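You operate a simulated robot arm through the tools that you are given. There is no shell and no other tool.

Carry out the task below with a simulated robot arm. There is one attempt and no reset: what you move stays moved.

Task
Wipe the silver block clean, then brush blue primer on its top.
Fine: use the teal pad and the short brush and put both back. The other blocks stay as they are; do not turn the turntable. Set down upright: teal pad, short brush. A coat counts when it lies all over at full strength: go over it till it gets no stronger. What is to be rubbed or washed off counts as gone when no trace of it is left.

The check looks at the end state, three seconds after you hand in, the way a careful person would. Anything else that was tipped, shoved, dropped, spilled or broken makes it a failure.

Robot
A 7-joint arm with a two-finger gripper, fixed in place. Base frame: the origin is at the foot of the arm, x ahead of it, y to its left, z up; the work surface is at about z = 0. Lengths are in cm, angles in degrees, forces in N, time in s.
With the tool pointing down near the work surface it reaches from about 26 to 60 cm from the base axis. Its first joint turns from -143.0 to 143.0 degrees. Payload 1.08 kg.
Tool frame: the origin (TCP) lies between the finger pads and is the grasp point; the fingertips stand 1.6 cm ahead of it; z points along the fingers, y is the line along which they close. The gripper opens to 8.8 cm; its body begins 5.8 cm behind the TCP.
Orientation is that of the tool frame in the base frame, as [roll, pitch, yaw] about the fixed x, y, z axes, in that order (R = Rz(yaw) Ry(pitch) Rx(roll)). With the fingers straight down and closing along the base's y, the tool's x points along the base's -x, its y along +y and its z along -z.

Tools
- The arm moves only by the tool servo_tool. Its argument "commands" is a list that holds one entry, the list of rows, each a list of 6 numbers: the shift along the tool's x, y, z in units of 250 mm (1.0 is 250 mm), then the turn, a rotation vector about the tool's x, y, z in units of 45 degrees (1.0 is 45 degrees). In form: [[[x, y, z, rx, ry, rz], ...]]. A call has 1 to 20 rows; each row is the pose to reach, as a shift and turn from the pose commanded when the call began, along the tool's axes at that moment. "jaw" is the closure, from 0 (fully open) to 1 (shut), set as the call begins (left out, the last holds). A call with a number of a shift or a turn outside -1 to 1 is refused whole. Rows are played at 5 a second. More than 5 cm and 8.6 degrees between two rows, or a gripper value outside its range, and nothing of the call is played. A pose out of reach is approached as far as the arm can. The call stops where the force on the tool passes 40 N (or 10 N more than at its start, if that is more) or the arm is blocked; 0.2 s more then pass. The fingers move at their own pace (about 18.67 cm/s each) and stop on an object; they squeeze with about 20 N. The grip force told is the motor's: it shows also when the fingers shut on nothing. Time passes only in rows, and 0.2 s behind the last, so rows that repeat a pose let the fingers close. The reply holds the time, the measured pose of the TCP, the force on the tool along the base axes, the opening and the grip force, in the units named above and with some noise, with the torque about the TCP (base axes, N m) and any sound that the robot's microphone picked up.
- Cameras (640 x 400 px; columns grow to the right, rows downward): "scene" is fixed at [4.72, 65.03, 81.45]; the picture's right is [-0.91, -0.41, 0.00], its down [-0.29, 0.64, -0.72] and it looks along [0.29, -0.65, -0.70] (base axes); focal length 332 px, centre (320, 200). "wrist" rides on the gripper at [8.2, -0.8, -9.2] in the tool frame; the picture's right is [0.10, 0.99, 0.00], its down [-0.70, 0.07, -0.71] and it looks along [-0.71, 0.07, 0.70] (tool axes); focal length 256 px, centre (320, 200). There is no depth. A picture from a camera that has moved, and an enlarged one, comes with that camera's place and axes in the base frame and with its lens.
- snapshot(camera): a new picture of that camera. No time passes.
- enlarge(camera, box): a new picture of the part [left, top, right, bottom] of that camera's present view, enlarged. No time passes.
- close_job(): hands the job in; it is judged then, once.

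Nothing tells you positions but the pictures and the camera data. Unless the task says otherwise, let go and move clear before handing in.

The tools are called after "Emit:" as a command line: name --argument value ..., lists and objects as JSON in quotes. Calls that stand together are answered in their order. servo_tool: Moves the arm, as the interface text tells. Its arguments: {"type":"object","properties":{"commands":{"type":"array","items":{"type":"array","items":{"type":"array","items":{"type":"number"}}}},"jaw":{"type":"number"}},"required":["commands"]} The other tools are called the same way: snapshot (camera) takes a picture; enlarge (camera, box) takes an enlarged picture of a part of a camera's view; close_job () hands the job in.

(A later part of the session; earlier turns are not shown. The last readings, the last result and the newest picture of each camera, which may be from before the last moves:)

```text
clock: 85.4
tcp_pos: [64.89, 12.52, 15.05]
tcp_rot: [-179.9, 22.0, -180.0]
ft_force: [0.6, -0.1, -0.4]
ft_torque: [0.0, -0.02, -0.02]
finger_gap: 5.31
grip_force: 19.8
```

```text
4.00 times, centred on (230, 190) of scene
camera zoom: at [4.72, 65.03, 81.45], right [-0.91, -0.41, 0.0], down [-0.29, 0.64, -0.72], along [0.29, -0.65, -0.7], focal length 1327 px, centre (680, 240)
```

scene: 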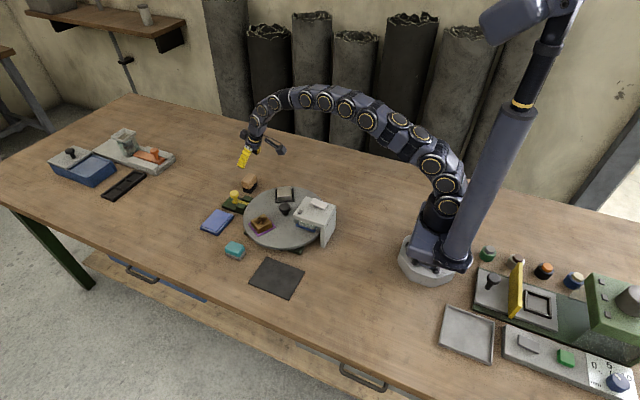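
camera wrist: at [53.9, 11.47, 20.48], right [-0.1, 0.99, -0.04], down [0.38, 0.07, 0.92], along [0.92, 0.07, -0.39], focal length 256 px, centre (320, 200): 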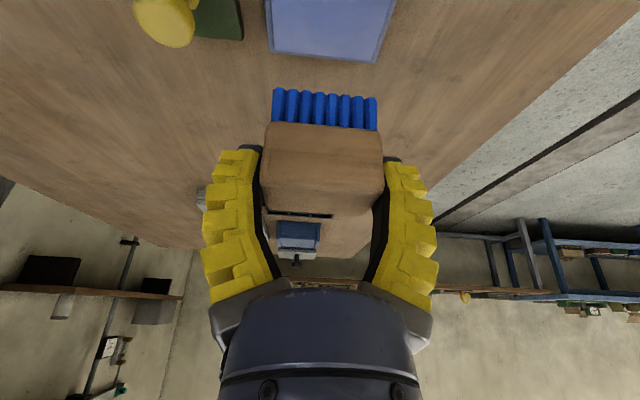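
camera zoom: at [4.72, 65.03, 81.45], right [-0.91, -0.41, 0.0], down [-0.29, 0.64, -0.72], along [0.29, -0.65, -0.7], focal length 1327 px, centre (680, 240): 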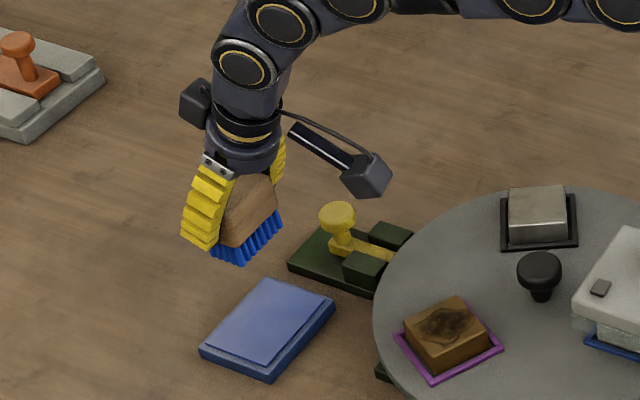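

The bristles are now blue and the brush hasn't shifted in the grip. I'll carry it over to the silver block at a safe height.

Emit:
servo_tool --commands '[[[-0.01, -0.02, -0.06, 0, 0, 0], [0.01, -0.1, -0.1, 0, 0, 0], [0.04, -0.2, -0.14, 0, 0, 0], [0.07, -0.3, -0.17, 0, 0, 0], [0.1, -0.4, -0.2, 0, 0, 0], [0.13, -0.5, -0.22, 0, 0, 0], [0.165, -0.6, -0.24, 0, 0, 0], [0.1997, -0.672, -0.2532, 0, 0, 0], [0.1997, -0.672, -0.2532, 0, 0, 0]]]'

Emit:
servo_tool --commands '[[[0.05, 0, 0, -0.05, 0, -0.1236], [0.1, 0, 0.005, -0.1, 0, -0.2472], [0.16, 0, 0.01, -0.15, 0, -0.3709], [0.22, -0.001, 0.02, -0.2, 0, -0.4945], [0.28, -0.002, 0.03, -0.2497, 0, -0.6181], [0.34, -0.002, 0.04, -0.2497, 0, -0.6181], [0.3987, -0.002, 0.0546, -0.2497, 0, -0.6181], [0.3987, -0.002, 0.0546, -0.2497, 0, -0.6181]]]'

Emit:
snapshot --camera "wrist"

Emit:
enlarge --camera "scene" --box '[230, 120, 350, 240]'

```text
clock: 87.4
tcp_pos: [57.95, -4.5, 18.94]
tcp_rot: [180.0, 22.0, 180.0]
ft_force: [-0.1, 0.4, -1.2]
ft_torque: [0.0, -0.01, -0.03]
finger_gap: 5.31
grip_force: 20.2
```

```text
clock: 89.2
tcp_pos: [49.35, -4.52, 13.86]
tcp_rot: [180.0, 22.0, -149.9]
ft_force: [-0.2, -0.1, -0.5]
ft_torque: [0.03, 0.0, -0.01]
finger_gap: 5.32
grip_force: 20.1
```

```text
taken
camera wrist: at [40.07, -10.89, 19.25], right [-0.58, 0.81, -0.04], down [0.3, 0.26, 0.92], along [0.76, 0.52, -0.39], focal length 256 px, centre (320, 200)
```

wrist: 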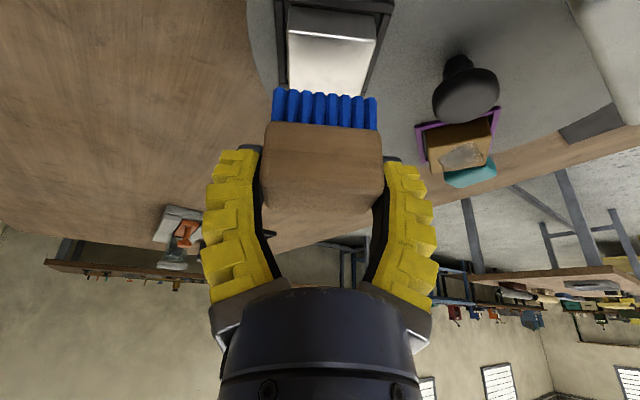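

```text
3.33 times, centred on (290, 180) of scene
camera zoom: at [4.72, 65.03, 81.45], right [-0.91, -0.41, 0.0], down [-0.29, 0.64, -0.72], along [0.29, -0.65, -0.7], focal length 1106 px, centre (420, 267)
```

zoom: 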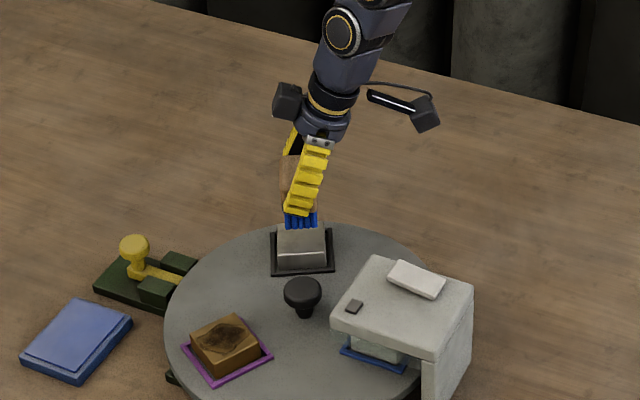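

The brush is over the block, aligned with its edges. Lowering toward the top in careful steps.

Emit:
servo_tool --commands '[[[0.012, 0, 0.03, 0, 0, 0], [0.027, 0, 0.067, 0, 0, 0], [0.0404, 0, 0.1001, 0, 0, 0], [0.0404, 0, 0.1001, 0, 0, 0]]]'

Emit:
servo_tool --commands '[[[0.003, 0, 0.0074, 0, 0, 0], [0.0045, 0, 0.0111, 0, 0, 0], [0.0045, 0, 0.0111, 0, 0, 0]]]'

Emit:
enlarge --camera "scene" --box '[260, 160, 320, 210]'

Emit:
enlarge --camera "wrist" --box '[220, 0, 420, 200]'

```text
clock: 90.2
tcp_pos: [49.26, -4.51, 11.09]
tcp_rot: [179.9, 22.1, -149.9]
ft_force: [0.9, -0.7, -0.2]
ft_torque: [-0.02, 0.02, 0.02]
finger_gap: 5.32
grip_force: 20.4
```

```text
clock: 91.0
tcp_pos: [49.24, -4.46, 10.82]
tcp_rot: [180.0, 22.0, -149.9]
ft_force: [-0.1, 0.0, -0.6]
ft_torque: [0.02, 0.02, -0.01]
finger_gap: 5.31
grip_force: 20.0
```

```text
8.00 times, centred on (290, 185) of scene
camera zoom: at [4.72, 65.03, 81.45], right [-0.91, -0.41, 0.0], down [-0.29, 0.64, -0.72], along [0.29, -0.65, -0.7], focal length 2654 px, centre (560, 320)
```

zoom: 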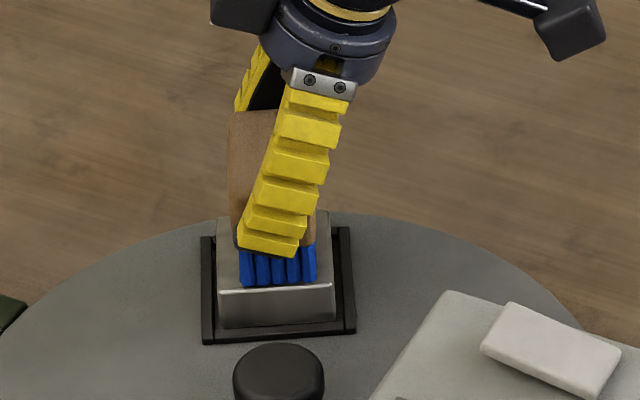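

```text
2.00 times, centred on (320, 100) of wrist
camera zoom: at [40.12, -10.81, 16.27], right [-0.58, 0.81, -0.04], down [0.3, 0.26, 0.92], along [0.76, 0.52, -0.39], focal length 512 px, centre (320, 400)
```

zoom: 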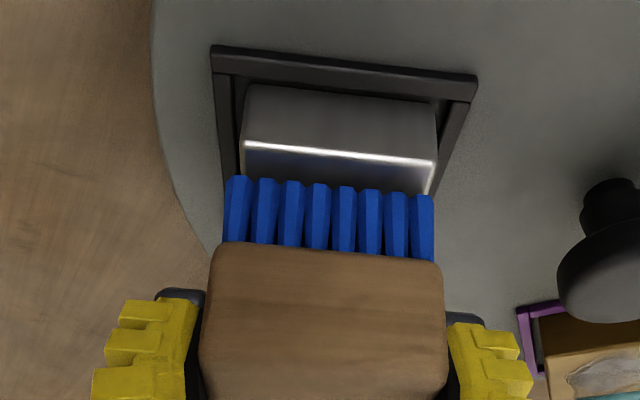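

Almost touching. A bit lower until a light contact force shows.

Emit:
servo_tool --commands '[[[0.0015, 0, 0.0037, 0, 0, 0], [0.003, 0, 0.0074, 0, 0, 0], [0.003, 0, 0.0074, 0, 0, 0]]]'

```text
clock: 91.8
tcp_pos: [49.29, -4.54, 10.57]
tcp_rot: [-180.0, 22.0, -149.9]
ft_force: [0.2, 0.5, -0.9]
ft_torque: [0.02, 0.0, 0.01]
finger_gap: 5.3
grip_force: 20.7
```

Emit:
servo_tool --commands '[[[0.0015, 0, 0.0037, 0, 0, 0], [0.0015, 0, 0.0037, 0, 0, 0]]]'

Emit:
servo_tool --commands '[[[0.0015, 0, 0.0037, 0, 0, 0], [0.0015, 0, 0.0037, 0, 0, 0]]]'

```text
clock: 92.4
tcp_pos: [49.31, -4.35, 10.58]
tcp_rot: [-180.0, 22.0, -149.9]
ft_force: [-0.5, -0.9, 3.2]
ft_torque: [0.04, 0.13, 0.07]
finger_gap: 5.34
grip_force: 20.2
```

```text
clock: 93.0
tcp_pos: [49.47, -4.46, 10.57]
tcp_rot: [-179.8, 22.2, -150.0]
ft_force: [-0.4, 3.6, 13.8]
ft_torque: [0.09, 0.21, -0.07]
finger_gap: 5.37
grip_force: 20.4
```

Contact: 3 N, then 14 N with 0.1 cm more. I'll ease back to light contact and make radial strokes: centre lane, then far and near lanes.

Emit:
servo_tool --commands '[[[-0.0011, 0, -0.0027, 0, 0, 0], [-0.0011, 0.02, -0.0027, 0, 0, 0], [-0.0011, 0.036, -0.0027, 0, 0, 0], [-0.0011, 0.018, -0.0027, 0, 0, 0], [-0.0011, 0, -0.0027, 0, 0, 0], [-0.0011, -0.02, -0.0027, 0, 0, 0], [-0.0011, -0.036, -0.0027, 0, 0, 0], [-0.0011, -0.018, -0.0027, 0, 0, 0], [-0.0011, 0, -0.0027, 0, 0, 0]]]'

Emit:
servo_tool --commands '[[[-0.015, 0, 0.006, 0, 0, 0], [-0.0297, 0, 0.012, 0, 0, 0], [-0.0297, 0.02, 0.012, 0, 0, 0], [-0.0297, 0.036, 0.012, 0, 0, 0], [-0.0297, 0.018, 0.012, 0, 0, 0], [-0.0297, 0, 0.012, 0, 0, 0], [-0.0297, -0.02, 0.012, 0, 0, 0], [-0.0297, -0.036, 0.012, 0, 0, 0], [-0.0297, -0.018, 0.012, 0, 0, 0], [-0.0297, 0, 0.012, 0, 0, 0], [-0.015, 0, 0.006, 0, 0, 0], [0, 0, 0, 0, 0, 0]]]'

Emit:
servo_tool --commands '[[[0.015, 0, -0.006, 0, 0, 0], [0.0297, 0, -0.012, 0, 0, 0], [0.0297, 0.02, -0.012, 0, 0, 0], [0.0297, 0.036, -0.012, 0, 0, 0], [0.0297, 0.018, -0.012, 0, 0, 0], [0.0297, 0, -0.012, 0, 0, 0], [0.0297, -0.02, -0.012, 0, 0, 0], [0.0297, -0.036, -0.012, 0, 0, 0], [0.0297, -0.018, -0.012, 0, 0, 0], [0.0297, 0, -0.012, 0, 0, 0], [0.015, 0, -0.006, 0, 0, 0], [0, 0, 0, 0, 0, 0]]]'

Emit:
enlarge --camera "scene" --box '[260, 160, 320, 210]'

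Emit:
enlarge --camera "wrist" --box '[220, 0, 420, 200]'

```text
clock: 95.0
tcp_pos: [49.14, -4.46, 10.59]
tcp_rot: [-179.9, 22.0, -150.0]
ft_force: [1.2, -2.3, 2.7]
ft_torque: [-0.07, 0.01, 0.03]
finger_gap: 5.3
grip_force: 20.4
```

```text
clock: 97.6
tcp_pos: [49.29, -4.44, 10.6]
tcp_rot: [-179.9, 22.1, -149.8]
ft_force: [3.1, 3.2, 6.8]
ft_torque: [0.17, -0.02, -0.07]
finger_gap: 5.33
grip_force: 19.9
```

```text
clock: 100.2
tcp_pos: [49.21, -4.52, 10.6]
tcp_rot: [179.9, 22.0, -150.0]
ft_force: [-3.0, -1.7, 4.5]
ft_torque: [-0.17, 0.19, -0.05]
finger_gap: 5.33
grip_force: 19.9
```

```text
8.00 times, centred on (290, 185) of scene
camera zoom: at [4.72, 65.03, 81.45], right [-0.91, -0.41, 0.0], down [-0.29, 0.64, -0.72], along [0.29, -0.65, -0.7], focal length 2654 px, centre (560, 320)
```

zoom: 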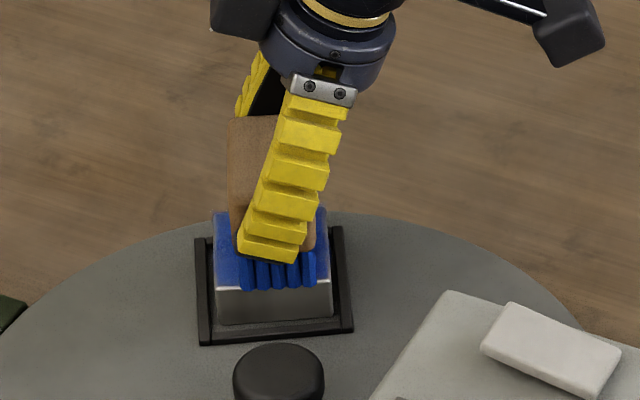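

```text
2.00 times, centred on (320, 100) of wrist
camera zoom: at [40.16, -10.83, 15.93], right [-0.58, 0.81, -0.04], down [0.3, 0.25, 0.92], along [0.76, 0.52, -0.39], focal length 512 px, centre (320, 400)
```

zoom: 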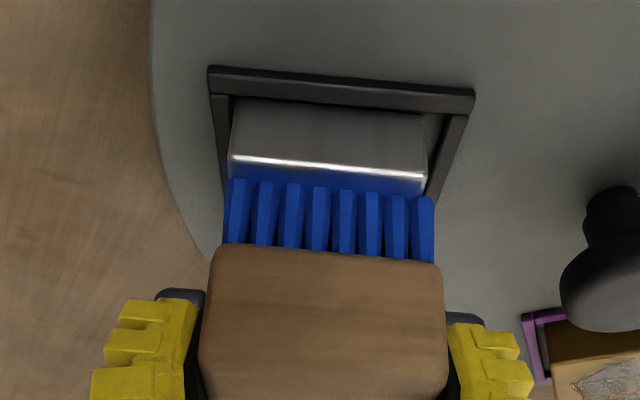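

The primer is going on, but the nest seems to have shifted ~0.25 cm sideways from lane changes while in contact. I'll lift off and check the turntable.

Emit:
servo_tool --commands '[[[-0.0075, 0, -0.0185, 0, 0, 0], [-0.03, 0, -0.0742, 0, 0, 0], [-0.06, 0, -0.1484, 0, 0, 0], [-0.06, 0, -0.1484, 0, 0, 0]]]'

Emit:
enlarge --camera "scene" --box '[260, 160, 320, 210]'

Emit:
enlarge --camera "scene" --box '[180, 160, 360, 310]'

Emit:
enlarge --camera "wrist" --box '[220, 0, 420, 200]'

```text
clock: 101.2
tcp_pos: [49.08, -4.28, 14.46]
tcp_rot: [179.9, 22.0, -149.9]
ft_force: [-0.5, -0.7, -0.9]
ft_torque: [0.0, -0.03, 0.01]
finger_gap: 5.32
grip_force: 20.6
```

```text
8.00 times, centred on (290, 185) of scene
camera zoom: at [4.72, 65.03, 81.45], right [-0.91, -0.41, 0.0], down [-0.29, 0.64, -0.72], along [0.29, -0.65, -0.7], focal length 2654 px, centre (560, 320)
```

zoom: 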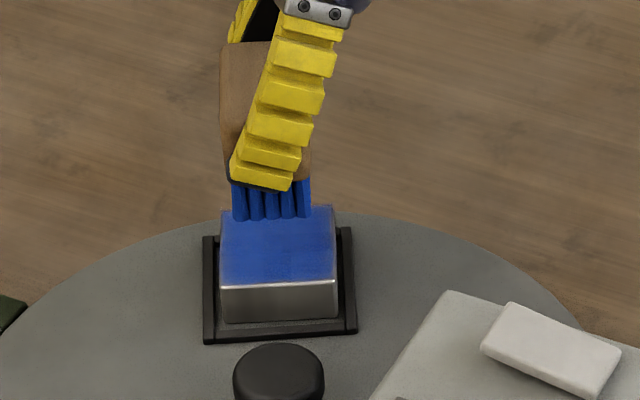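

```text
2.67 times, centred on (270, 235) of scene
camera zoom: at [4.72, 65.03, 81.45], right [-0.91, -0.41, 0.0], down [-0.29, 0.64, -0.72], along [0.29, -0.65, -0.7], focal length 884 px, centre (453, 107)
```

zoom: 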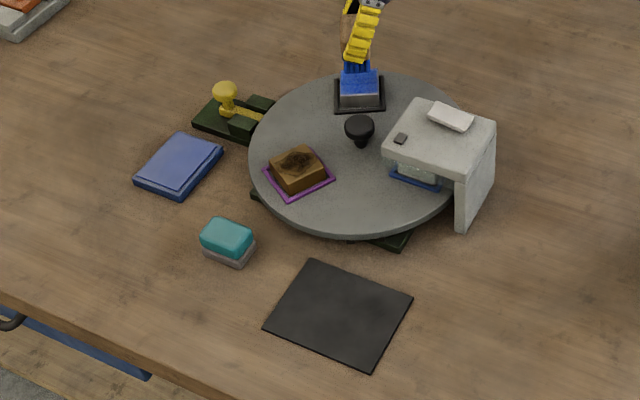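

```text
2.00 times, centred on (320, 100) of wrist
camera zoom: at [40.03, -10.72, 19.88], right [-0.58, 0.81, -0.04], down [0.3, 0.25, 0.92], along [0.76, 0.52, -0.39], focal length 512 px, centre (320, 400)
```

zoom: 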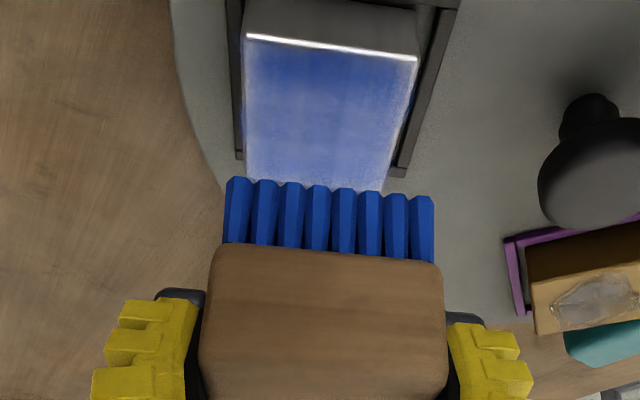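

The turntable sprang back to its place, so it's held by a detent. From now on I'll lift between lanes and stroke only radially; more coats at the far, near and centre lanes.

Emit:
servo_tool --commands '[[[0.004, 0, 0.036, 0, 0, 0], [0.009, 0, 0.08, 0, 0, 0], [0.014, 0, 0.12, 0, 0, 0], [0.0172, 0, 0.144, 0, 0, 0], [0.0247, 0, 0.1626, 0, 0, 0], [0.0247, 0.02, 0.1626, 0, 0, 0], [0.0247, 0.04, 0.1626, 0, 0, 0], [0.0247, 0.02, 0.1626, 0, 0, 0], [0.0247, 0, 0.1626, 0, 0, 0], [0.0247, -0.02, 0.1626, 0, 0, 0], [0.0247, -0.04, 0.1626, 0, 0, 0], [0.0247, -0.02, 0.1626, 0, 0, 0], [0.0247, 0, 0.1626, 0, 0, 0], [0.0247, 0.02, 0.1626, 0, 0, 0], [0.0247, 0.04, 0.1626, 0, 0, 0], [0.0247, 0.02, 0.1626, 0, 0, 0], [0.0247, 0, 0.1626, 0, 0, 0]]]'

Emit:
servo_tool --commands '[[[-0.0075, 0, -0.0185, 0, 0, 0], [-0.0075, 0, -0.0185, 0, 0, 0], [0.0275, 0, -0.0327, 0, 0, 0], [0.063, 0, -0.047, 0, 0, 0], [0.0705, 0, -0.0285, 0, 0, 0], [0.0705, 0.02, -0.0285, 0, 0, 0], [0.0705, 0.04, -0.0285, 0, 0, 0], [0.0705, 0.02, -0.0285, 0, 0, 0], [0.0705, 0, -0.0285, 0, 0, 0], [0.0705, -0.02, -0.0285, 0, 0, 0], [0.0705, -0.04, -0.0285, 0, 0, 0], [0.0705, -0.02, -0.0285, 0, 0, 0], [0.0705, 0, -0.0285, 0, 0, 0], [0.0705, 0.02, -0.0285, 0, 0, 0], [0.0705, 0.04, -0.0285, 0, 0, 0], [0.0705, 0.02, -0.0285, 0, 0, 0], [0.0705, 0, -0.0285, 0, 0, 0]]]'

Emit:
servo_tool --commands '[[[-0.0075, 0, -0.0185, 0, 0, 0], [-0.03, 0, -0.0742, 0, 0, 0], [-0.06, 0, -0.1484, 0, 0, 0], [-0.06, 0, -0.1484, 0, 0, 0]]]'

Emit:
enlarge --camera "scene" --box '[260, 160, 320, 210]'

Emit:
enlarge --camera "wrist" --box '[220, 0, 420, 200]'

```text
clock: 104.8
tcp_pos: [49.99, -4.02, 10.68]
tcp_rot: [179.9, 22.0, -149.9]
ft_force: [-2.5, 3.4, 4.4]
ft_torque: [0.05, 0.06, 0.01]
finger_gap: 5.33
grip_force: 20.1
```

```text
clock: 108.4
tcp_pos: [48.48, -4.98, 10.64]
tcp_rot: [180.0, 22.1, -150.0]
ft_force: [-1.9, 7.1, 8.0]
ft_torque: [0.16, 0.13, -0.06]
finger_gap: 5.35
grip_force: 20.2
```

```text
clock: 109.4
tcp_pos: [48.42, -5.04, 14.61]
tcp_rot: [180.0, 21.9, -150.0]
ft_force: [0.2, 0.4, -1.0]
ft_torque: [0.0, -0.01, 0.0]
finger_gap: 5.3
grip_force: 19.4
```

```text
8.00 times, centred on (290, 185) of scene
camera zoom: at [4.72, 65.03, 81.45], right [-0.91, -0.41, 0.0], down [-0.29, 0.64, -0.72], along [0.29, -0.65, -0.7], focal length 2654 px, centre (560, 320)
```

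zoom: 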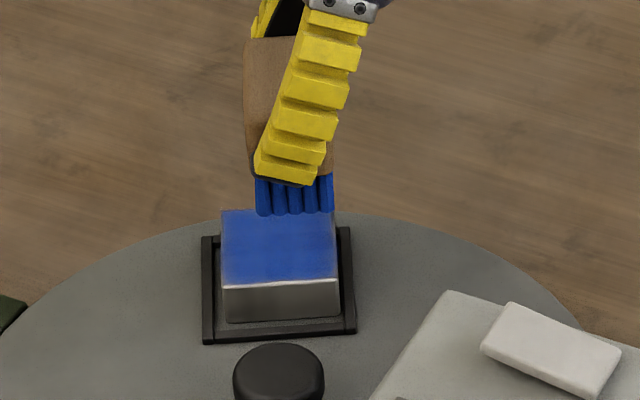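

```text
2.00 times, centred on (320, 100) of wrist
camera zoom: at [39.3, -11.34, 19.94], right [-0.58, 0.81, -0.04], down [0.3, 0.25, 0.92], along [0.76, 0.52, -0.39], focal length 512 px, centre (320, 400)
```

zoom: 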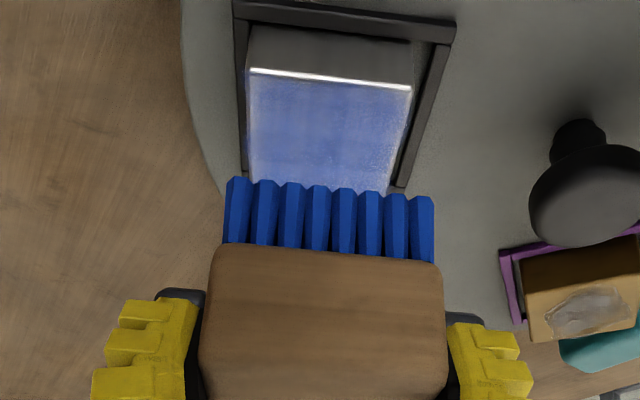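

Coverage is growing. I'll zoom in to find thin spots.

Emit:
enlarge --camera "scene" --box '[276, 182, 298, 204]'

Emit:
enlarge --camera "wrist" --box '[285, 10, 365, 100]'

```text
16.00 times, centred on (287, 193) of scene
camera zoom: at [4.72, 65.03, 81.45], right [-0.91, -0.41, 0.0], down [-0.29, 0.64, -0.72], along [0.29, -0.65, -0.7], focal length 5307 px, centre (848, 312)
```

zoom: 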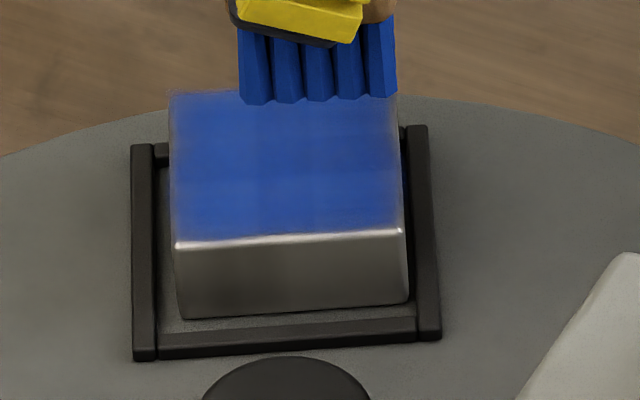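

```text
4.44 times, centred on (325, 55) of wrist
camera zoom: at [39.3, -11.34, 19.94], right [-0.58, 0.81, -0.04], down [0.3, 0.25, 0.92], along [0.76, 0.52, -0.39], focal length 1138 px, centre (298, 844)
```

zoom: 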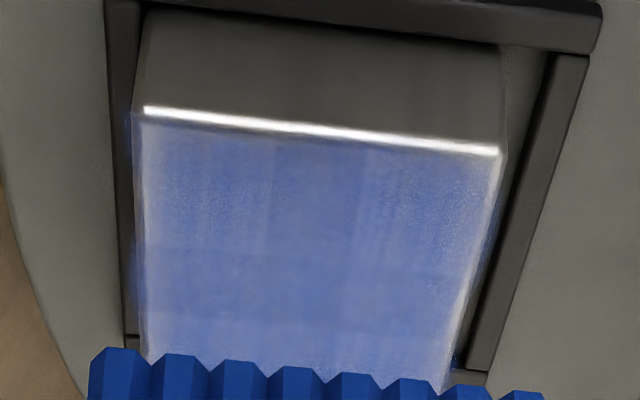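

The coat is even but still lighter toward the edges, and the block has settled ~0.3 cm within its nest's play. I'll do another set with slightly wider lanes and strokes.

Emit:
servo_tool --commands '[[[0.02, 0, 0.036, 0, 0, 0], [0.04, 0, 0.08, 0, 0, 0], [0.06, -0.005, 0.11, 0, 0, 0], [0.0679, -0.01, 0.1245, 0, 0, 0], [0.0754, -0.01, 0.143, 0, 0, 0], [0.0754, 0.015, 0.143, 0, 0, 0], [0.0754, 0.04, 0.143, 0, 0, 0], [0.0754, 0.015, 0.143, 0, 0, 0], [0.0754, -0.01, 0.143, 0, 0, 0], [0.0754, -0.035, 0.143, 0, 0, 0], [0.0754, -0.06, 0.143, 0, 0, 0], [0.0754, -0.035, 0.143, 0, 0, 0], [0.0754, -0.01, 0.143, 0, 0, 0], [0.0754, 0.015, 0.143, 0, 0, 0], [0.0754, 0.04, 0.143, 0, 0, 0], [0.0754, 0.015, 0.143, 0, 0, 0], [0.0754, -0.01, 0.143, 0, 0, 0]]]'

Emit:
servo_tool --commands '[[[-0.0075, 0, -0.0185, 0, 0, 0], [-0.0297, 0, -0.0095, 0, 0, 0], [-0.052, 0, -0.0005, 0, 0, 0], [-0.0445, 0, 0.018, 0, 0, 0], [-0.0445, 0.025, 0.018, 0, 0, 0], [-0.0445, 0.05, 0.018, 0, 0, 0], [-0.0445, 0.025, 0.018, 0, 0, 0], [-0.0445, 0, 0.018, 0, 0, 0], [-0.0445, -0.025, 0.018, 0, 0, 0], [-0.0445, -0.05, 0.018, 0, 0, 0], [-0.0445, -0.025, 0.018, 0, 0, 0], [-0.0445, 0, 0.018, 0, 0, 0], [-0.0445, 0.025, 0.018, 0, 0, 0], [-0.0445, 0.05, 0.018, 0, 0, 0], [-0.0445, 0.025, 0.018, 0, 0, 0], [-0.0445, 0, 0.018, 0, 0, 0]]]'

Emit:
servo_tool --commands '[[[-0.0075, 0, -0.0185, 0, 0, 0], [-0.0297, 0, -0.0095, 0, 0, 0], [-0.052, 0, -0.0005, 0, 0, 0], [-0.0445, 0, 0.018, 0, 0, 0], [-0.0445, 0.025, 0.018, 0, 0, 0], [-0.0445, 0.05, 0.018, 0, 0, 0], [-0.0445, 0.025, 0.018, 0, 0, 0], [-0.0445, 0, 0.018, 0, 0, 0], [-0.0445, -0.025, 0.018, 0, 0, 0], [-0.0445, -0.05, 0.018, 0, 0, 0], [-0.0445, -0.025, 0.018, 0, 0, 0], [-0.0445, 0, 0.018, 0, 0, 0], [-0.0445, 0.025, 0.018, 0, 0, 0], [-0.0445, 0.05, 0.018, 0, 0, 0], [-0.0445, 0.025, 0.018, 0, 0, 0], [-0.0445, 0, 0.018, 0, 0, 0]]]'

Emit:
servo_tool --commands '[[[-0.0075, 0, -0.0185, 0, 0, 0], [-0.03, 0, -0.0742, 0, 0, 0], [-0.06, 0, -0.1484, 0, 0, 0], [-0.06, 0, -0.1484, 0, 0, 0]]]'

Emit:
enlarge --camera "scene" --box '[276, 182, 298, 204]'

Emit:
enlarge --camera "wrist" --box '[220, 0, 420, 200]'

```text
clock: 113.0
tcp_pos: [48.13, -5.37, 10.66]
tcp_rot: [-180.0, 22.2, -150.0]
ft_force: [-1.9, 4.8, 5.8]
ft_torque: [0.13, 0.03, -0.04]
finger_gap: 5.34
grip_force: 19.7
```

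```text
clock: 116.4
tcp_pos: [49.32, -4.68, 10.59]
tcp_rot: [179.8, 21.8, -149.9]
ft_force: [-2.3, 4.0, 3.9]
ft_torque: [0.02, 0.04, 0.02]
finger_gap: 5.33
grip_force: 20.0
```

```text
clock: 119.8
tcp_pos: [50.32, -4.05, 10.54]
tcp_rot: [179.9, 22.0, -149.9]
ft_force: [-4.5, 7.9, 13.3]
ft_torque: [0.1, 0.26, -0.09]
finger_gap: 5.36
grip_force: 20.0
```

```text
clock: 120.8
tcp_pos: [50.44, -4.15, 14.64]
tcp_rot: [-180.0, 22.0, -150.0]
ft_force: [0.7, 0.7, -0.1]
ft_torque: [0.02, -0.03, 0.0]
finger_gap: 5.31
grip_force: 19.8
```

```text
16.00 times, centred on (287, 193) of scene
camera zoom: at [4.72, 65.03, 81.45], right [-0.91, -0.41, 0.0], down [-0.29, 0.64, -0.72], along [0.29, -0.65, -0.7], focal length 5307 px, centre (848, 312)
```

zoom: 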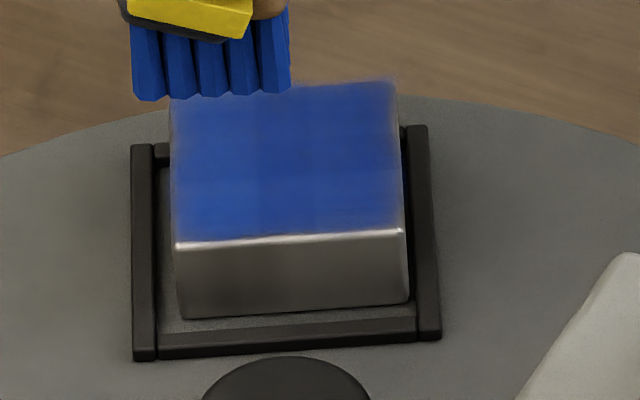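

```text
2.00 times, centred on (320, 100) of wrist
camera zoom: at [41.26, -10.52, 20.01], right [-0.58, 0.81, -0.04], down [0.3, 0.25, 0.92], along [0.76, 0.52, -0.39], focal length 512 px, centre (320, 400)
```

zoom: 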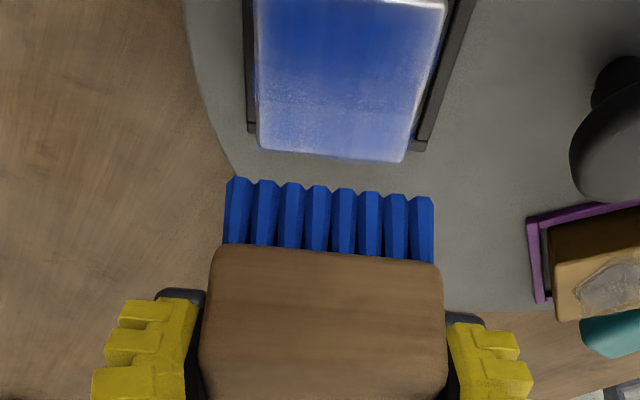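

The centre is getting deep, while the outer bands are still a bit lighter. I'll give the far and near lanes extra double cycles.

Emit:
servo_tool --commands '[[[0.02, 0, 0.05, 0, 0, 0], [0.04, 0, 0.1, 0, 0, 0], [0.054, 0, 0.1335, 0, 0, 0], [0.0602, 0, 0.1491, 0, 0, 0], [0.0602, 0.025, 0.1491, 0, 0, 0], [0.0602, 0.05, 0.1491, 0, 0, 0], [0.0602, 0.025, 0.1491, 0, 0, 0], [0.0602, 0, 0.1491, 0, 0, 0], [0.0602, -0.025, 0.1491, 0, 0, 0], [0.0602, -0.05, 0.1491, 0, 0, 0], [0.0602, -0.025, 0.1491, 0, 0, 0], [0.0602, 0, 0.1491, 0, 0, 0], [0.0602, 0.025, 0.1491, 0, 0, 0], [0.0602, 0.05, 0.1491, 0, 0, 0], [0.0602, 0.025, 0.1491, 0, 0, 0], [0.0602, 0, 0.1491, 0, 0, 0], [0.0602, -0.025, 0.1491, 0, 0, 0], [0.0602, -0.05, 0.1491, 0, 0, 0], [0.0602, -0.025, 0.1491, 0, 0, 0], [0.0602, 0, 0.1491, 0, 0, 0]]]'

Emit:
servo_tool --commands '[[[-0.0075, 0, -0.0185, 0, 0, 0], [0.037, 0, -0.0365, 0, 0, 0], [0.0815, 0, -0.0545, 0, 0, 0], [0.089, 0, -0.036, 0, 0, 0], [0.089, 0.025, -0.036, 0, 0, 0], [0.089, 0.05, -0.036, 0, 0, 0], [0.089, 0.025, -0.036, 0, 0, 0], [0.089, 0, -0.036, 0, 0, 0], [0.089, -0.025, -0.036, 0, 0, 0], [0.089, -0.05, -0.036, 0, 0, 0], [0.089, -0.025, -0.036, 0, 0, 0], [0.089, 0, -0.036, 0, 0, 0], [0.089, 0.025, -0.036, 0, 0, 0], [0.089, 0.05, -0.036, 0, 0, 0], [0.089, 0.025, -0.036, 0, 0, 0], [0.089, 0, -0.036, 0, 0, 0], [0.089, -0.025, -0.036, 0, 0, 0], [0.089, -0.05, -0.036, 0, 0, 0], [0.089, -0.025, -0.036, 0, 0, 0], [0.089, 0, -0.036, 0, 0, 0]]]'

Emit:
servo_tool --commands '[[[-0.0075, 0, -0.0185, 0, 0, 0], [-0.03, 0, -0.0742, 0, 0, 0], [-0.06, 0, -0.1484, 0, 0, 0], [-0.06, 0, -0.1484, 0, 0, 0]]]'

Emit:
enlarge --camera "scene" --box '[276, 182, 298, 204]'

Emit:
enlarge --camera "wrist" --box '[220, 0, 420, 200]'

```text
clock: 125.0
tcp_pos: [50.34, -4.24, 10.61]
tcp_rot: [-180.0, 22.0, -150.1]
ft_force: [1.4, -2.2, 3.5]
ft_torque: [-0.07, -0.01, 0.05]
finger_gap: 5.33
grip_force: 19.8
```

```text
clock: 129.2
tcp_pos: [48.34, -5.37, 10.53]
tcp_rot: [-180.0, 22.2, -150.0]
ft_force: [0.8, 0.3, -0.3]
ft_torque: [0.01, 0.0, 0.0]
finger_gap: 5.33
grip_force: 20.1
```

```text
clock: 130.2
tcp_pos: [48.12, -5.52, 14.54]
tcp_rot: [179.9, 22.0, -150.0]
ft_force: [-0.7, 1.1, -0.2]
ft_torque: [-0.04, -0.01, 0.0]
finger_gap: 5.31
grip_force: 19.9
```

```text
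16.00 times, centred on (287, 193) of scene
camera zoom: at [4.72, 65.03, 81.45], right [-0.91, -0.41, 0.0], down [-0.29, 0.64, -0.72], along [0.29, -0.65, -0.7], focal length 5307 px, centre (848, 312)
```

zoom: 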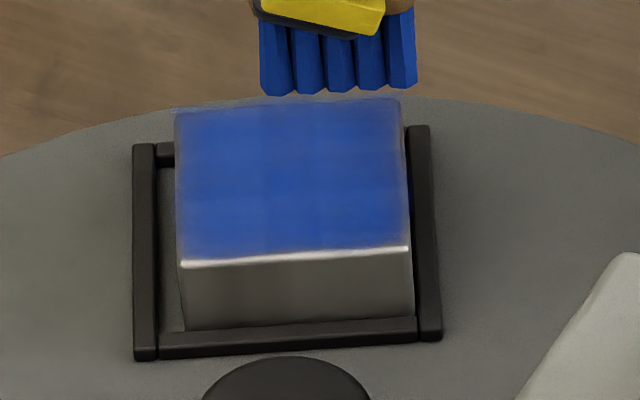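

```text
2.00 times, centred on (320, 100) of wrist
camera zoom: at [39.04, -11.8, 19.87], right [-0.58, 0.81, -0.04], down [0.3, 0.25, 0.92], along [0.76, 0.52, -0.39], focal length 512 px, centre (320, 400)
```

zoom: 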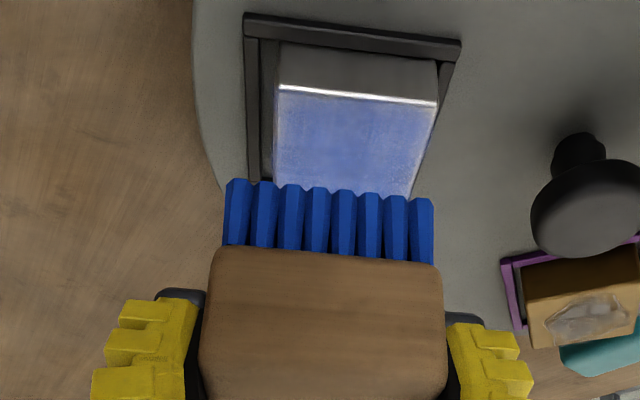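

Coverage is improving; to be sure of full strength I'll reload the bristles on the blue pad and go over it again. Moving back to the pad at safe height.

Emit:
servo_tool --commands '[[[-0.04, -0.012, -0.02, 0.05, 0, 0.1236], [-0.1, -0.035, -0.03, 0.1, 0, 0.2472], [-0.16, -0.06, -0.035, 0.15, 0, 0.3709], [-0.22, -0.085, -0.035, 0.2, 0, 0.4945], [-0.28, -0.11, -0.033, 0.2497, 0, 0.6181], [-0.34, -0.137, -0.03, 0.2497, 0, 0.6181], [-0.3969, -0.1627, -0.0273, 0.2497, 0, 0.6181], [-0.3969, -0.1627, -0.0273, 0.2497, 0, 0.6181]]]'

Emit:
servo_tool --commands '[[[-0.03, 0.07, 0.015, 0, 0, 0], [-0.06, 0.16, 0.03, 0, 0, 0], [-0.09, 0.25, 0.05, 0, 0, 0], [-0.12, 0.35, 0.08, 0, 0, 0], [-0.145, 0.45, 0.12, 0, 0, 0], [-0.17, 0.55, 0.17, 0, 0, 0], [-0.19, 0.63, 0.22, 0, 0, 0], [-0.1997, 0.672, 0.2532, 0, 0, 0], [-0.1997, 0.672, 0.2532, 0, 0, 0]]]'

Emit:
enlarge --camera "scene" --box '[190, 140, 310, 240]'

```text
clock: 132.0
tcp_pos: [58.15, -4.43, 18.93]
tcp_rot: [180.0, 22.0, 180.0]
ft_force: [-0.2, 0.5, -0.6]
ft_torque: [-0.01, -0.03, 0.01]
finger_gap: 5.31
grip_force: 20.4
```

```text
clock: 134.0
tcp_pos: [65.12, 12.38, 14.98]
tcp_rot: [179.9, 22.0, -180.0]
ft_force: [0.3, 0.4, -0.7]
ft_torque: [0.03, 0.05, 0.02]
finger_gap: 5.33
grip_force: 20.0
```

```text
4.00 times, centred on (250, 190) of scene
camera zoom: at [4.72, 65.03, 81.45], right [-0.91, -0.41, 0.0], down [-0.29, 0.64, -0.72], along [0.29, -0.65, -0.7], focal length 1327 px, centre (600, 240)
```

zoom: 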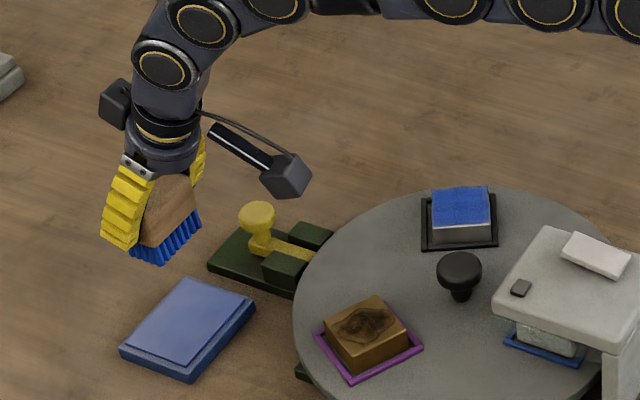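

Emit:
servo_tool --commands '[[[0.03, 0, 0.075, 0, 0, 0], [0.065, 0, 0.16, 0, 0, 0], [0.1, 0, 0.247, 0, 0, 0], [0.121, 0, 0.299, 0, 0, 0], [0.13, 0, 0.3215, 0, 0, 0], [0.1357, 0, 0.336, 0, 0, 0], [0.1357, 0, 0.336, 0, 0, 0]]]'

Emit:
enlarge --camera "scene" --box '[276, 182, 298, 204]'

```text
clock: 135.6
tcp_pos: [64.98, 12.38, 5.93]
tcp_rot: [180.0, 22.1, -179.9]
ft_force: [-1.1, 1.0, 1.5]
ft_torque: [0.02, 0.08, 0.04]
finger_gap: 5.32
grip_force: 19.4
```

```text
16.00 times, centred on (287, 193) of scene
camera zoom: at [4.72, 65.03, 81.45], right [-0.91, -0.41, 0.0], down [-0.29, 0.64, -0.72], along [0.29, -0.65, -0.7], focal length 5307 px, centre (848, 312)
```

zoom: 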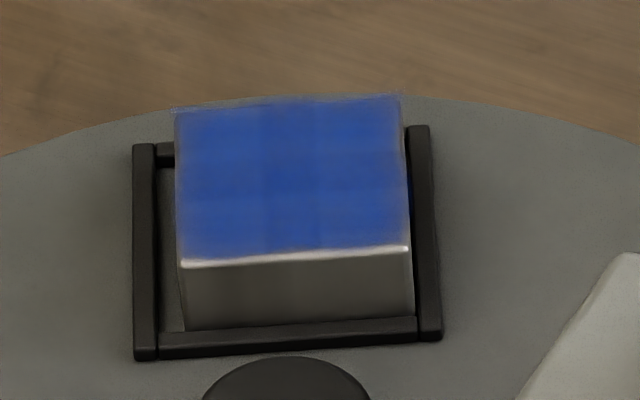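

Light contact with the pad. Coat edges are a bit thin, so after loading I'll use wider lanes. Pressing slightly and moving on the pad.

Emit:
servo_tool --commands '[[[0.0008, 0, 0.002, 0, 0, 0], [0.0008, 0.02, 0.002, 0, 0, 0], [0.0008, 0.04, 0.002, 0, 0, 0], [0.0008, 0.02, 0.002, 0, 0, 0], [0.0008, 0, 0.002, 0, 0, 0], [0.0008, -0.02, 0.002, 0, 0, 0], [0.0008, -0.04, 0.002, 0, 0, 0], [0.0008, -0.02, 0.002, 0, 0, 0], [0.0008, 0, 0.002, 0, 0, 0]]]'

Emit:
servo_tool --commands '[[[-0.015, 0, -0.037, 0, 0, 0], [-0.045, 0, -0.111, 0, 0, 0], [-0.075, 0, -0.185, 0, 0, 0], [-0.105, 0, -0.26, 0, 0, 0], [-0.1365, 0, -0.338, 0, 0, 0], [-0.1365, 0, -0.338, 0, 0, 0]]]'

Emit:
servo_tool --commands '[[[-0.01, -0.02, -0.06, 0, 0, 0], [0.01, -0.1, -0.1, 0, 0, 0], [0.04, -0.2, -0.14, 0, 0, 0], [0.07, -0.3, -0.17, 0, 0, 0], [0.1, -0.4, -0.2, 0, 0, 0], [0.13, -0.5, -0.22, 0, 0, 0], [0.165, -0.6, -0.24, 0, 0, 0], [0.1997, -0.672, -0.2532, 0, 0, 0], [0.1997, -0.672, -0.2532, 0, 0, 0]]]'

Emit:
servo_tool --commands '[[[0.05, 0, 0, -0.05, 0, -0.1236], [0.1, 0, 0.005, -0.1, 0, -0.2472], [0.16, 0, 0.01, -0.15, 0, -0.3709], [0.22, -0.001, 0.02, -0.2, 0, -0.4945], [0.28, -0.002, 0.03, -0.2497, 0, -0.6181], [0.34, -0.002, 0.04, -0.2497, 0, -0.6181], [0.3987, -0.002, 0.0546, -0.2497, 0, -0.6181], [0.3987, -0.002, 0.0546, -0.2497, 0, -0.6181]]]'

Emit:
snapshot --camera "wrist"

Emit:
enlarge --camera "scene" --box '[260, 160, 320, 210]'

```text
clock: 137.6
tcp_pos: [65.08, 12.25, 5.81]
tcp_rot: [-179.9, 22.1, 180.0]
ft_force: [1.5, -4.9, 4.6]
ft_torque: [0.01, 0.03, 0.07]
finger_gap: 5.32
grip_force: 20.4
```

```text
clock: 139.0
tcp_pos: [64.98, 12.22, 14.96]
tcp_rot: [-180.0, 22.0, -179.9]
ft_force: [0.5, -0.4, -1.4]
ft_torque: [-0.01, 0.0, -0.03]
finger_gap: 5.33
grip_force: 20.2
```

```text
clock: 141.0
tcp_pos: [57.98, -4.42, 18.83]
tcp_rot: [-180.0, 22.0, -179.9]
ft_force: [-0.1, 0.0, -0.8]
ft_torque: [0.03, 0.02, 0.0]
finger_gap: 5.33
grip_force: 20.2
```

```text
clock: 142.8
tcp_pos: [49.29, -4.54, 13.92]
tcp_rot: [179.9, 22.0, -149.9]
ft_force: [0.3, -0.1, -1.0]
ft_torque: [-0.01, 0.03, 0.02]
finger_gap: 5.33
grip_force: 20.2
```

```text
taken
camera wrist: at [40.17, -10.92, 19.26], right [-0.58, 0.81, -0.04], down [0.3, 0.26, 0.92], along [0.76, 0.52, -0.39], focal length 256 px, centre (320, 200)
```

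wrist: 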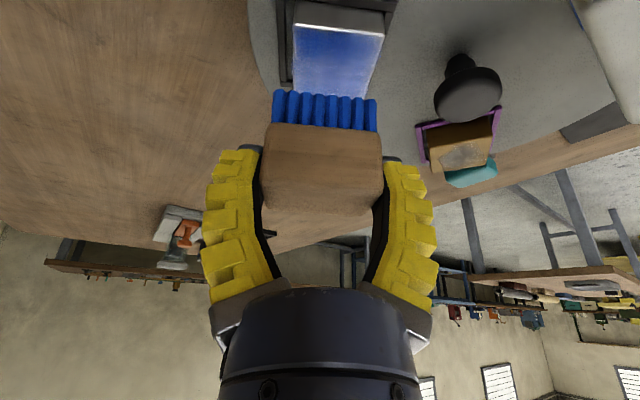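

```text
8.00 times, centred on (290, 185) of scene
camera zoom: at [4.72, 65.03, 81.45], right [-0.91, -0.41, 0.0], down [-0.29, 0.64, -0.72], along [0.29, -0.65, -0.7], focal length 2654 px, centre (560, 320)
```

zoom: 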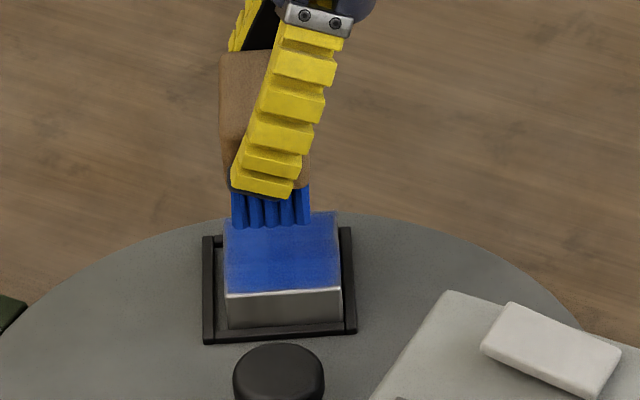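

Reloaded. Now a full set with wider lanes (far, near, centre) and longer radial strokes.

Emit:
servo_tool --commands '[[[-0.001, 0, 0.045, 0, 0, 0], [-0.003, 0, 0.09, 0, 0, 0], [-0.0057, 0, 0.1249, 0, 0, 0], [0.0018, 0, 0.1434, 0, 0, 0], [0.0018, 0.03, 0.1434, 0, 0, 0], [0.0018, 0.06, 0.1434, 0, 0, 0], [0.0018, 0.03, 0.1434, 0, 0, 0], [0.0018, 0, 0.1434, 0, 0, 0], [0.0018, -0.03, 0.1434, 0, 0, 0], [0.0018, -0.06, 0.1434, 0, 0, 0], [0.0018, -0.03, 0.1434, 0, 0, 0], [0.0018, 0, 0.1434, 0, 0, 0], [0.0018, 0.03, 0.1434, 0, 0, 0], [0.0018, 0.06, 0.1434, 0, 0, 0], [0.0018, 0.03, 0.1434, 0, 0, 0], [0.0018, 0, 0.1434, 0, 0, 0], [0.0018, -0.03, 0.1434, 0, 0, 0], [0.0018, -0.06, 0.1434, 0, 0, 0], [0.0018, -0.03, 0.1434, 0, 0, 0], [0.0018, 0, 0.1434, 0, 0, 0]]]'

Emit:
servo_tool --commands '[[[-0.0075, 0, -0.0185, 0, 0, 0], [0.052, 0, -0.0425, 0, 0, 0], [0.1112, 0, -0.0664, 0, 0, 0], [0.1187, 0, -0.0479, 0, 0, 0], [0.1187, 0.03, -0.0479, 0, 0, 0], [0.1187, 0.06, -0.0479, 0, 0, 0], [0.1187, 0.03, -0.0479, 0, 0, 0], [0.1187, 0, -0.0479, 0, 0, 0], [0.1187, -0.03, -0.0479, 0, 0, 0], [0.1187, -0.06, -0.0479, 0, 0, 0], [0.1187, -0.03, -0.0479, 0, 0, 0], [0.1187, 0, -0.0479, 0, 0, 0], [0.1187, 0.03, -0.0479, 0, 0, 0], [0.1187, 0.06, -0.0479, 0, 0, 0], [0.1187, 0.03, -0.0479, 0, 0, 0], [0.1187, 0, -0.0479, 0, 0, 0], [0.1187, -0.03, -0.0479, 0, 0, 0], [0.1187, -0.06, -0.0479, 0, 0, 0], [0.1187, -0.03, -0.0479, 0, 0, 0], [0.1187, 0, -0.0479, 0, 0, 0]]]'

Emit:
servo_tool --commands '[[[-0.0075, 0, -0.0185, 0, 0, 0], [-0.0372, 0, -0.0065, 0, 0, 0], [-0.0672, 0, 0.0056, 0, 0, 0], [-0.0597, 0, 0.0241, 0, 0, 0], [-0.0597, 0.03, 0.0241, 0, 0, 0], [-0.0597, 0.06, 0.0241, 0, 0, 0], [-0.0597, 0.03, 0.0241, 0, 0, 0], [-0.0597, 0, 0.0241, 0, 0, 0], [-0.0597, -0.03, 0.0241, 0, 0, 0], [-0.0597, -0.06, 0.0241, 0, 0, 0], [-0.0597, -0.03, 0.0241, 0, 0, 0], [-0.0597, 0, 0.0241, 0, 0, 0], [-0.0597, 0.03, 0.0241, 0, 0, 0], [-0.0597, 0.06, 0.0241, 0, 0, 0], [-0.0597, 0.03, 0.0241, 0, 0, 0], [-0.0597, 0, 0.0241, 0, 0, 0], [-0.0597, -0.03, 0.0241, 0, 0, 0], [-0.0597, -0.06, 0.0241, 0, 0, 0], [-0.0597, -0.03, 0.0241, 0, 0, 0], [-0.0597, 0, 0.0241, 0, 0, 0]]]'

Emit:
servo_tool --commands '[[[-0.0075, 0, -0.0185, 0, 0, 0], [-0.03, 0, -0.0742, 0, 0, 0], [-0.06, 0, -0.1484, 0, 0, 0], [-0.06, 0, -0.1484, 0, 0, 0]]]'

Emit:
enlarge --camera "scene" --box '[276, 182, 298, 204]'

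Emit:
enlarge --camera "wrist" --box '[220, 0, 420, 200]'

```text
clock: 147.0
tcp_pos: [50.38, -3.83, 10.66]
tcp_rot: [-179.9, 22.0, -149.9]
ft_force: [-0.1, -1.8, 1.2]
ft_torque: [-0.04, -0.01, -0.01]
finger_gap: 5.32
grip_force: 19.3
```

```text
clock: 151.2
tcp_pos: [47.52, -5.37, 10.62]
tcp_rot: [179.8, 22.0, -149.8]
ft_force: [0.7, -0.8, -1.0]
ft_torque: [0.01, 0.01, 0.01]
finger_gap: 5.33
grip_force: 20.0
```

```text
clock: 155.4
tcp_pos: [49.13, -4.55, 10.53]
tcp_rot: [-179.9, 22.1, -150.0]
ft_force: [1.4, -2.7, 5.0]
ft_torque: [-0.04, 0.05, 0.04]
finger_gap: 5.33
grip_force: 20.2
```

```text
clock: 156.4
tcp_pos: [49.11, -4.67, 14.48]
tcp_rot: [180.0, 21.9, -150.0]
ft_force: [-0.3, -0.8, -0.2]
ft_torque: [0.02, -0.01, 0.01]
finger_gap: 5.33
grip_force: 20.0
```

```text
16.00 times, centred on (287, 193) of scene
camera zoom: at [4.72, 65.03, 81.45], right [-0.91, -0.41, 0.0], down [-0.29, 0.64, -0.72], along [0.29, -0.65, -0.7], focal length 5307 px, centre (848, 312)
```

zoom: 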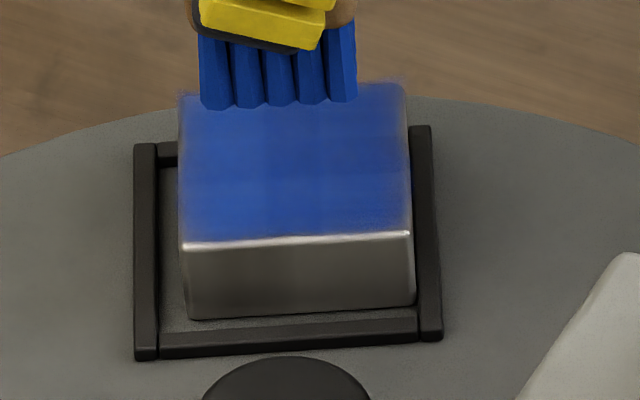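

```text
2.00 times, centred on (320, 100) of wrist
camera zoom: at [39.97, -11.05, 19.76], right [-0.58, 0.81, -0.04], down [0.3, 0.26, 0.92], along [0.76, 0.52, -0.39], focal length 512 px, centre (320, 400)
```

zoom: 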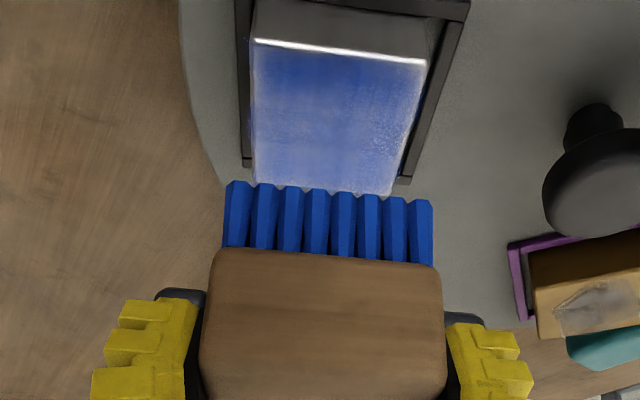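

Getting there. I'll raise higher for an unobstructed look at the whole top.

Emit:
servo_tool --commands '[[[-0.03, 0, -0.0742, 0, 0, 0], [-0.06, 0, -0.1484, 0, 0, 0], [-0.075, 0, -0.1855, 0, 0, 0], [-0.075, 0, -0.1855, 0, 0, 0]]]'

Emit:
enlarge --camera "scene" --box '[276, 182, 298, 204]'

Emit:
snapshot --camera "wrist"

```text
clock: 157.4
tcp_pos: [48.99, -4.59, 19.58]
tcp_rot: [180.0, 22.0, -149.9]
ft_force: [0.1, -0.3, -0.1]
ft_torque: [-0.01, -0.03, -0.02]
finger_gap: 5.33
grip_force: 19.3
```

```text
16.00 times, centred on (287, 193) of scene
camera zoom: at [4.72, 65.03, 81.45], right [-0.91, -0.41, 0.0], down [-0.29, 0.64, -0.72], along [0.29, -0.65, -0.7], focal length 5307 px, centre (848, 312)
```

zoom: 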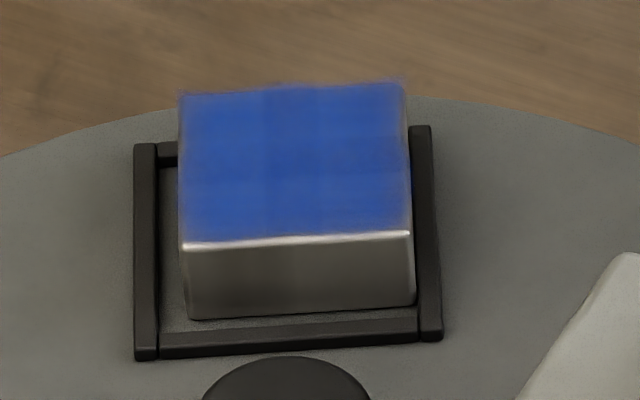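

```text
taken
camera wrist: at [39.88, -11.07, 24.95], right [-0.58, 0.81, -0.04], down [0.3, 0.26, 0.92], along [0.76, 0.52, -0.39], focal length 256 px, centre (320, 200)
```

wrist: 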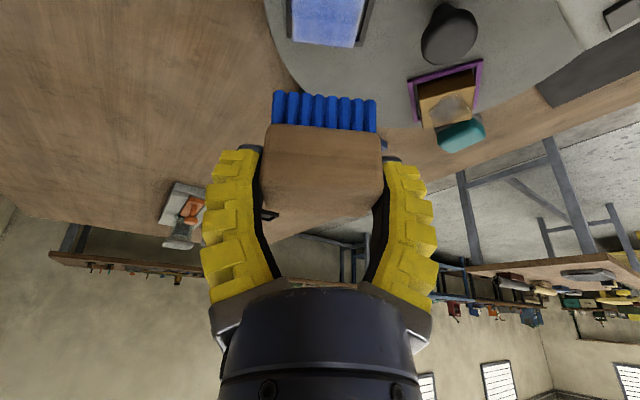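

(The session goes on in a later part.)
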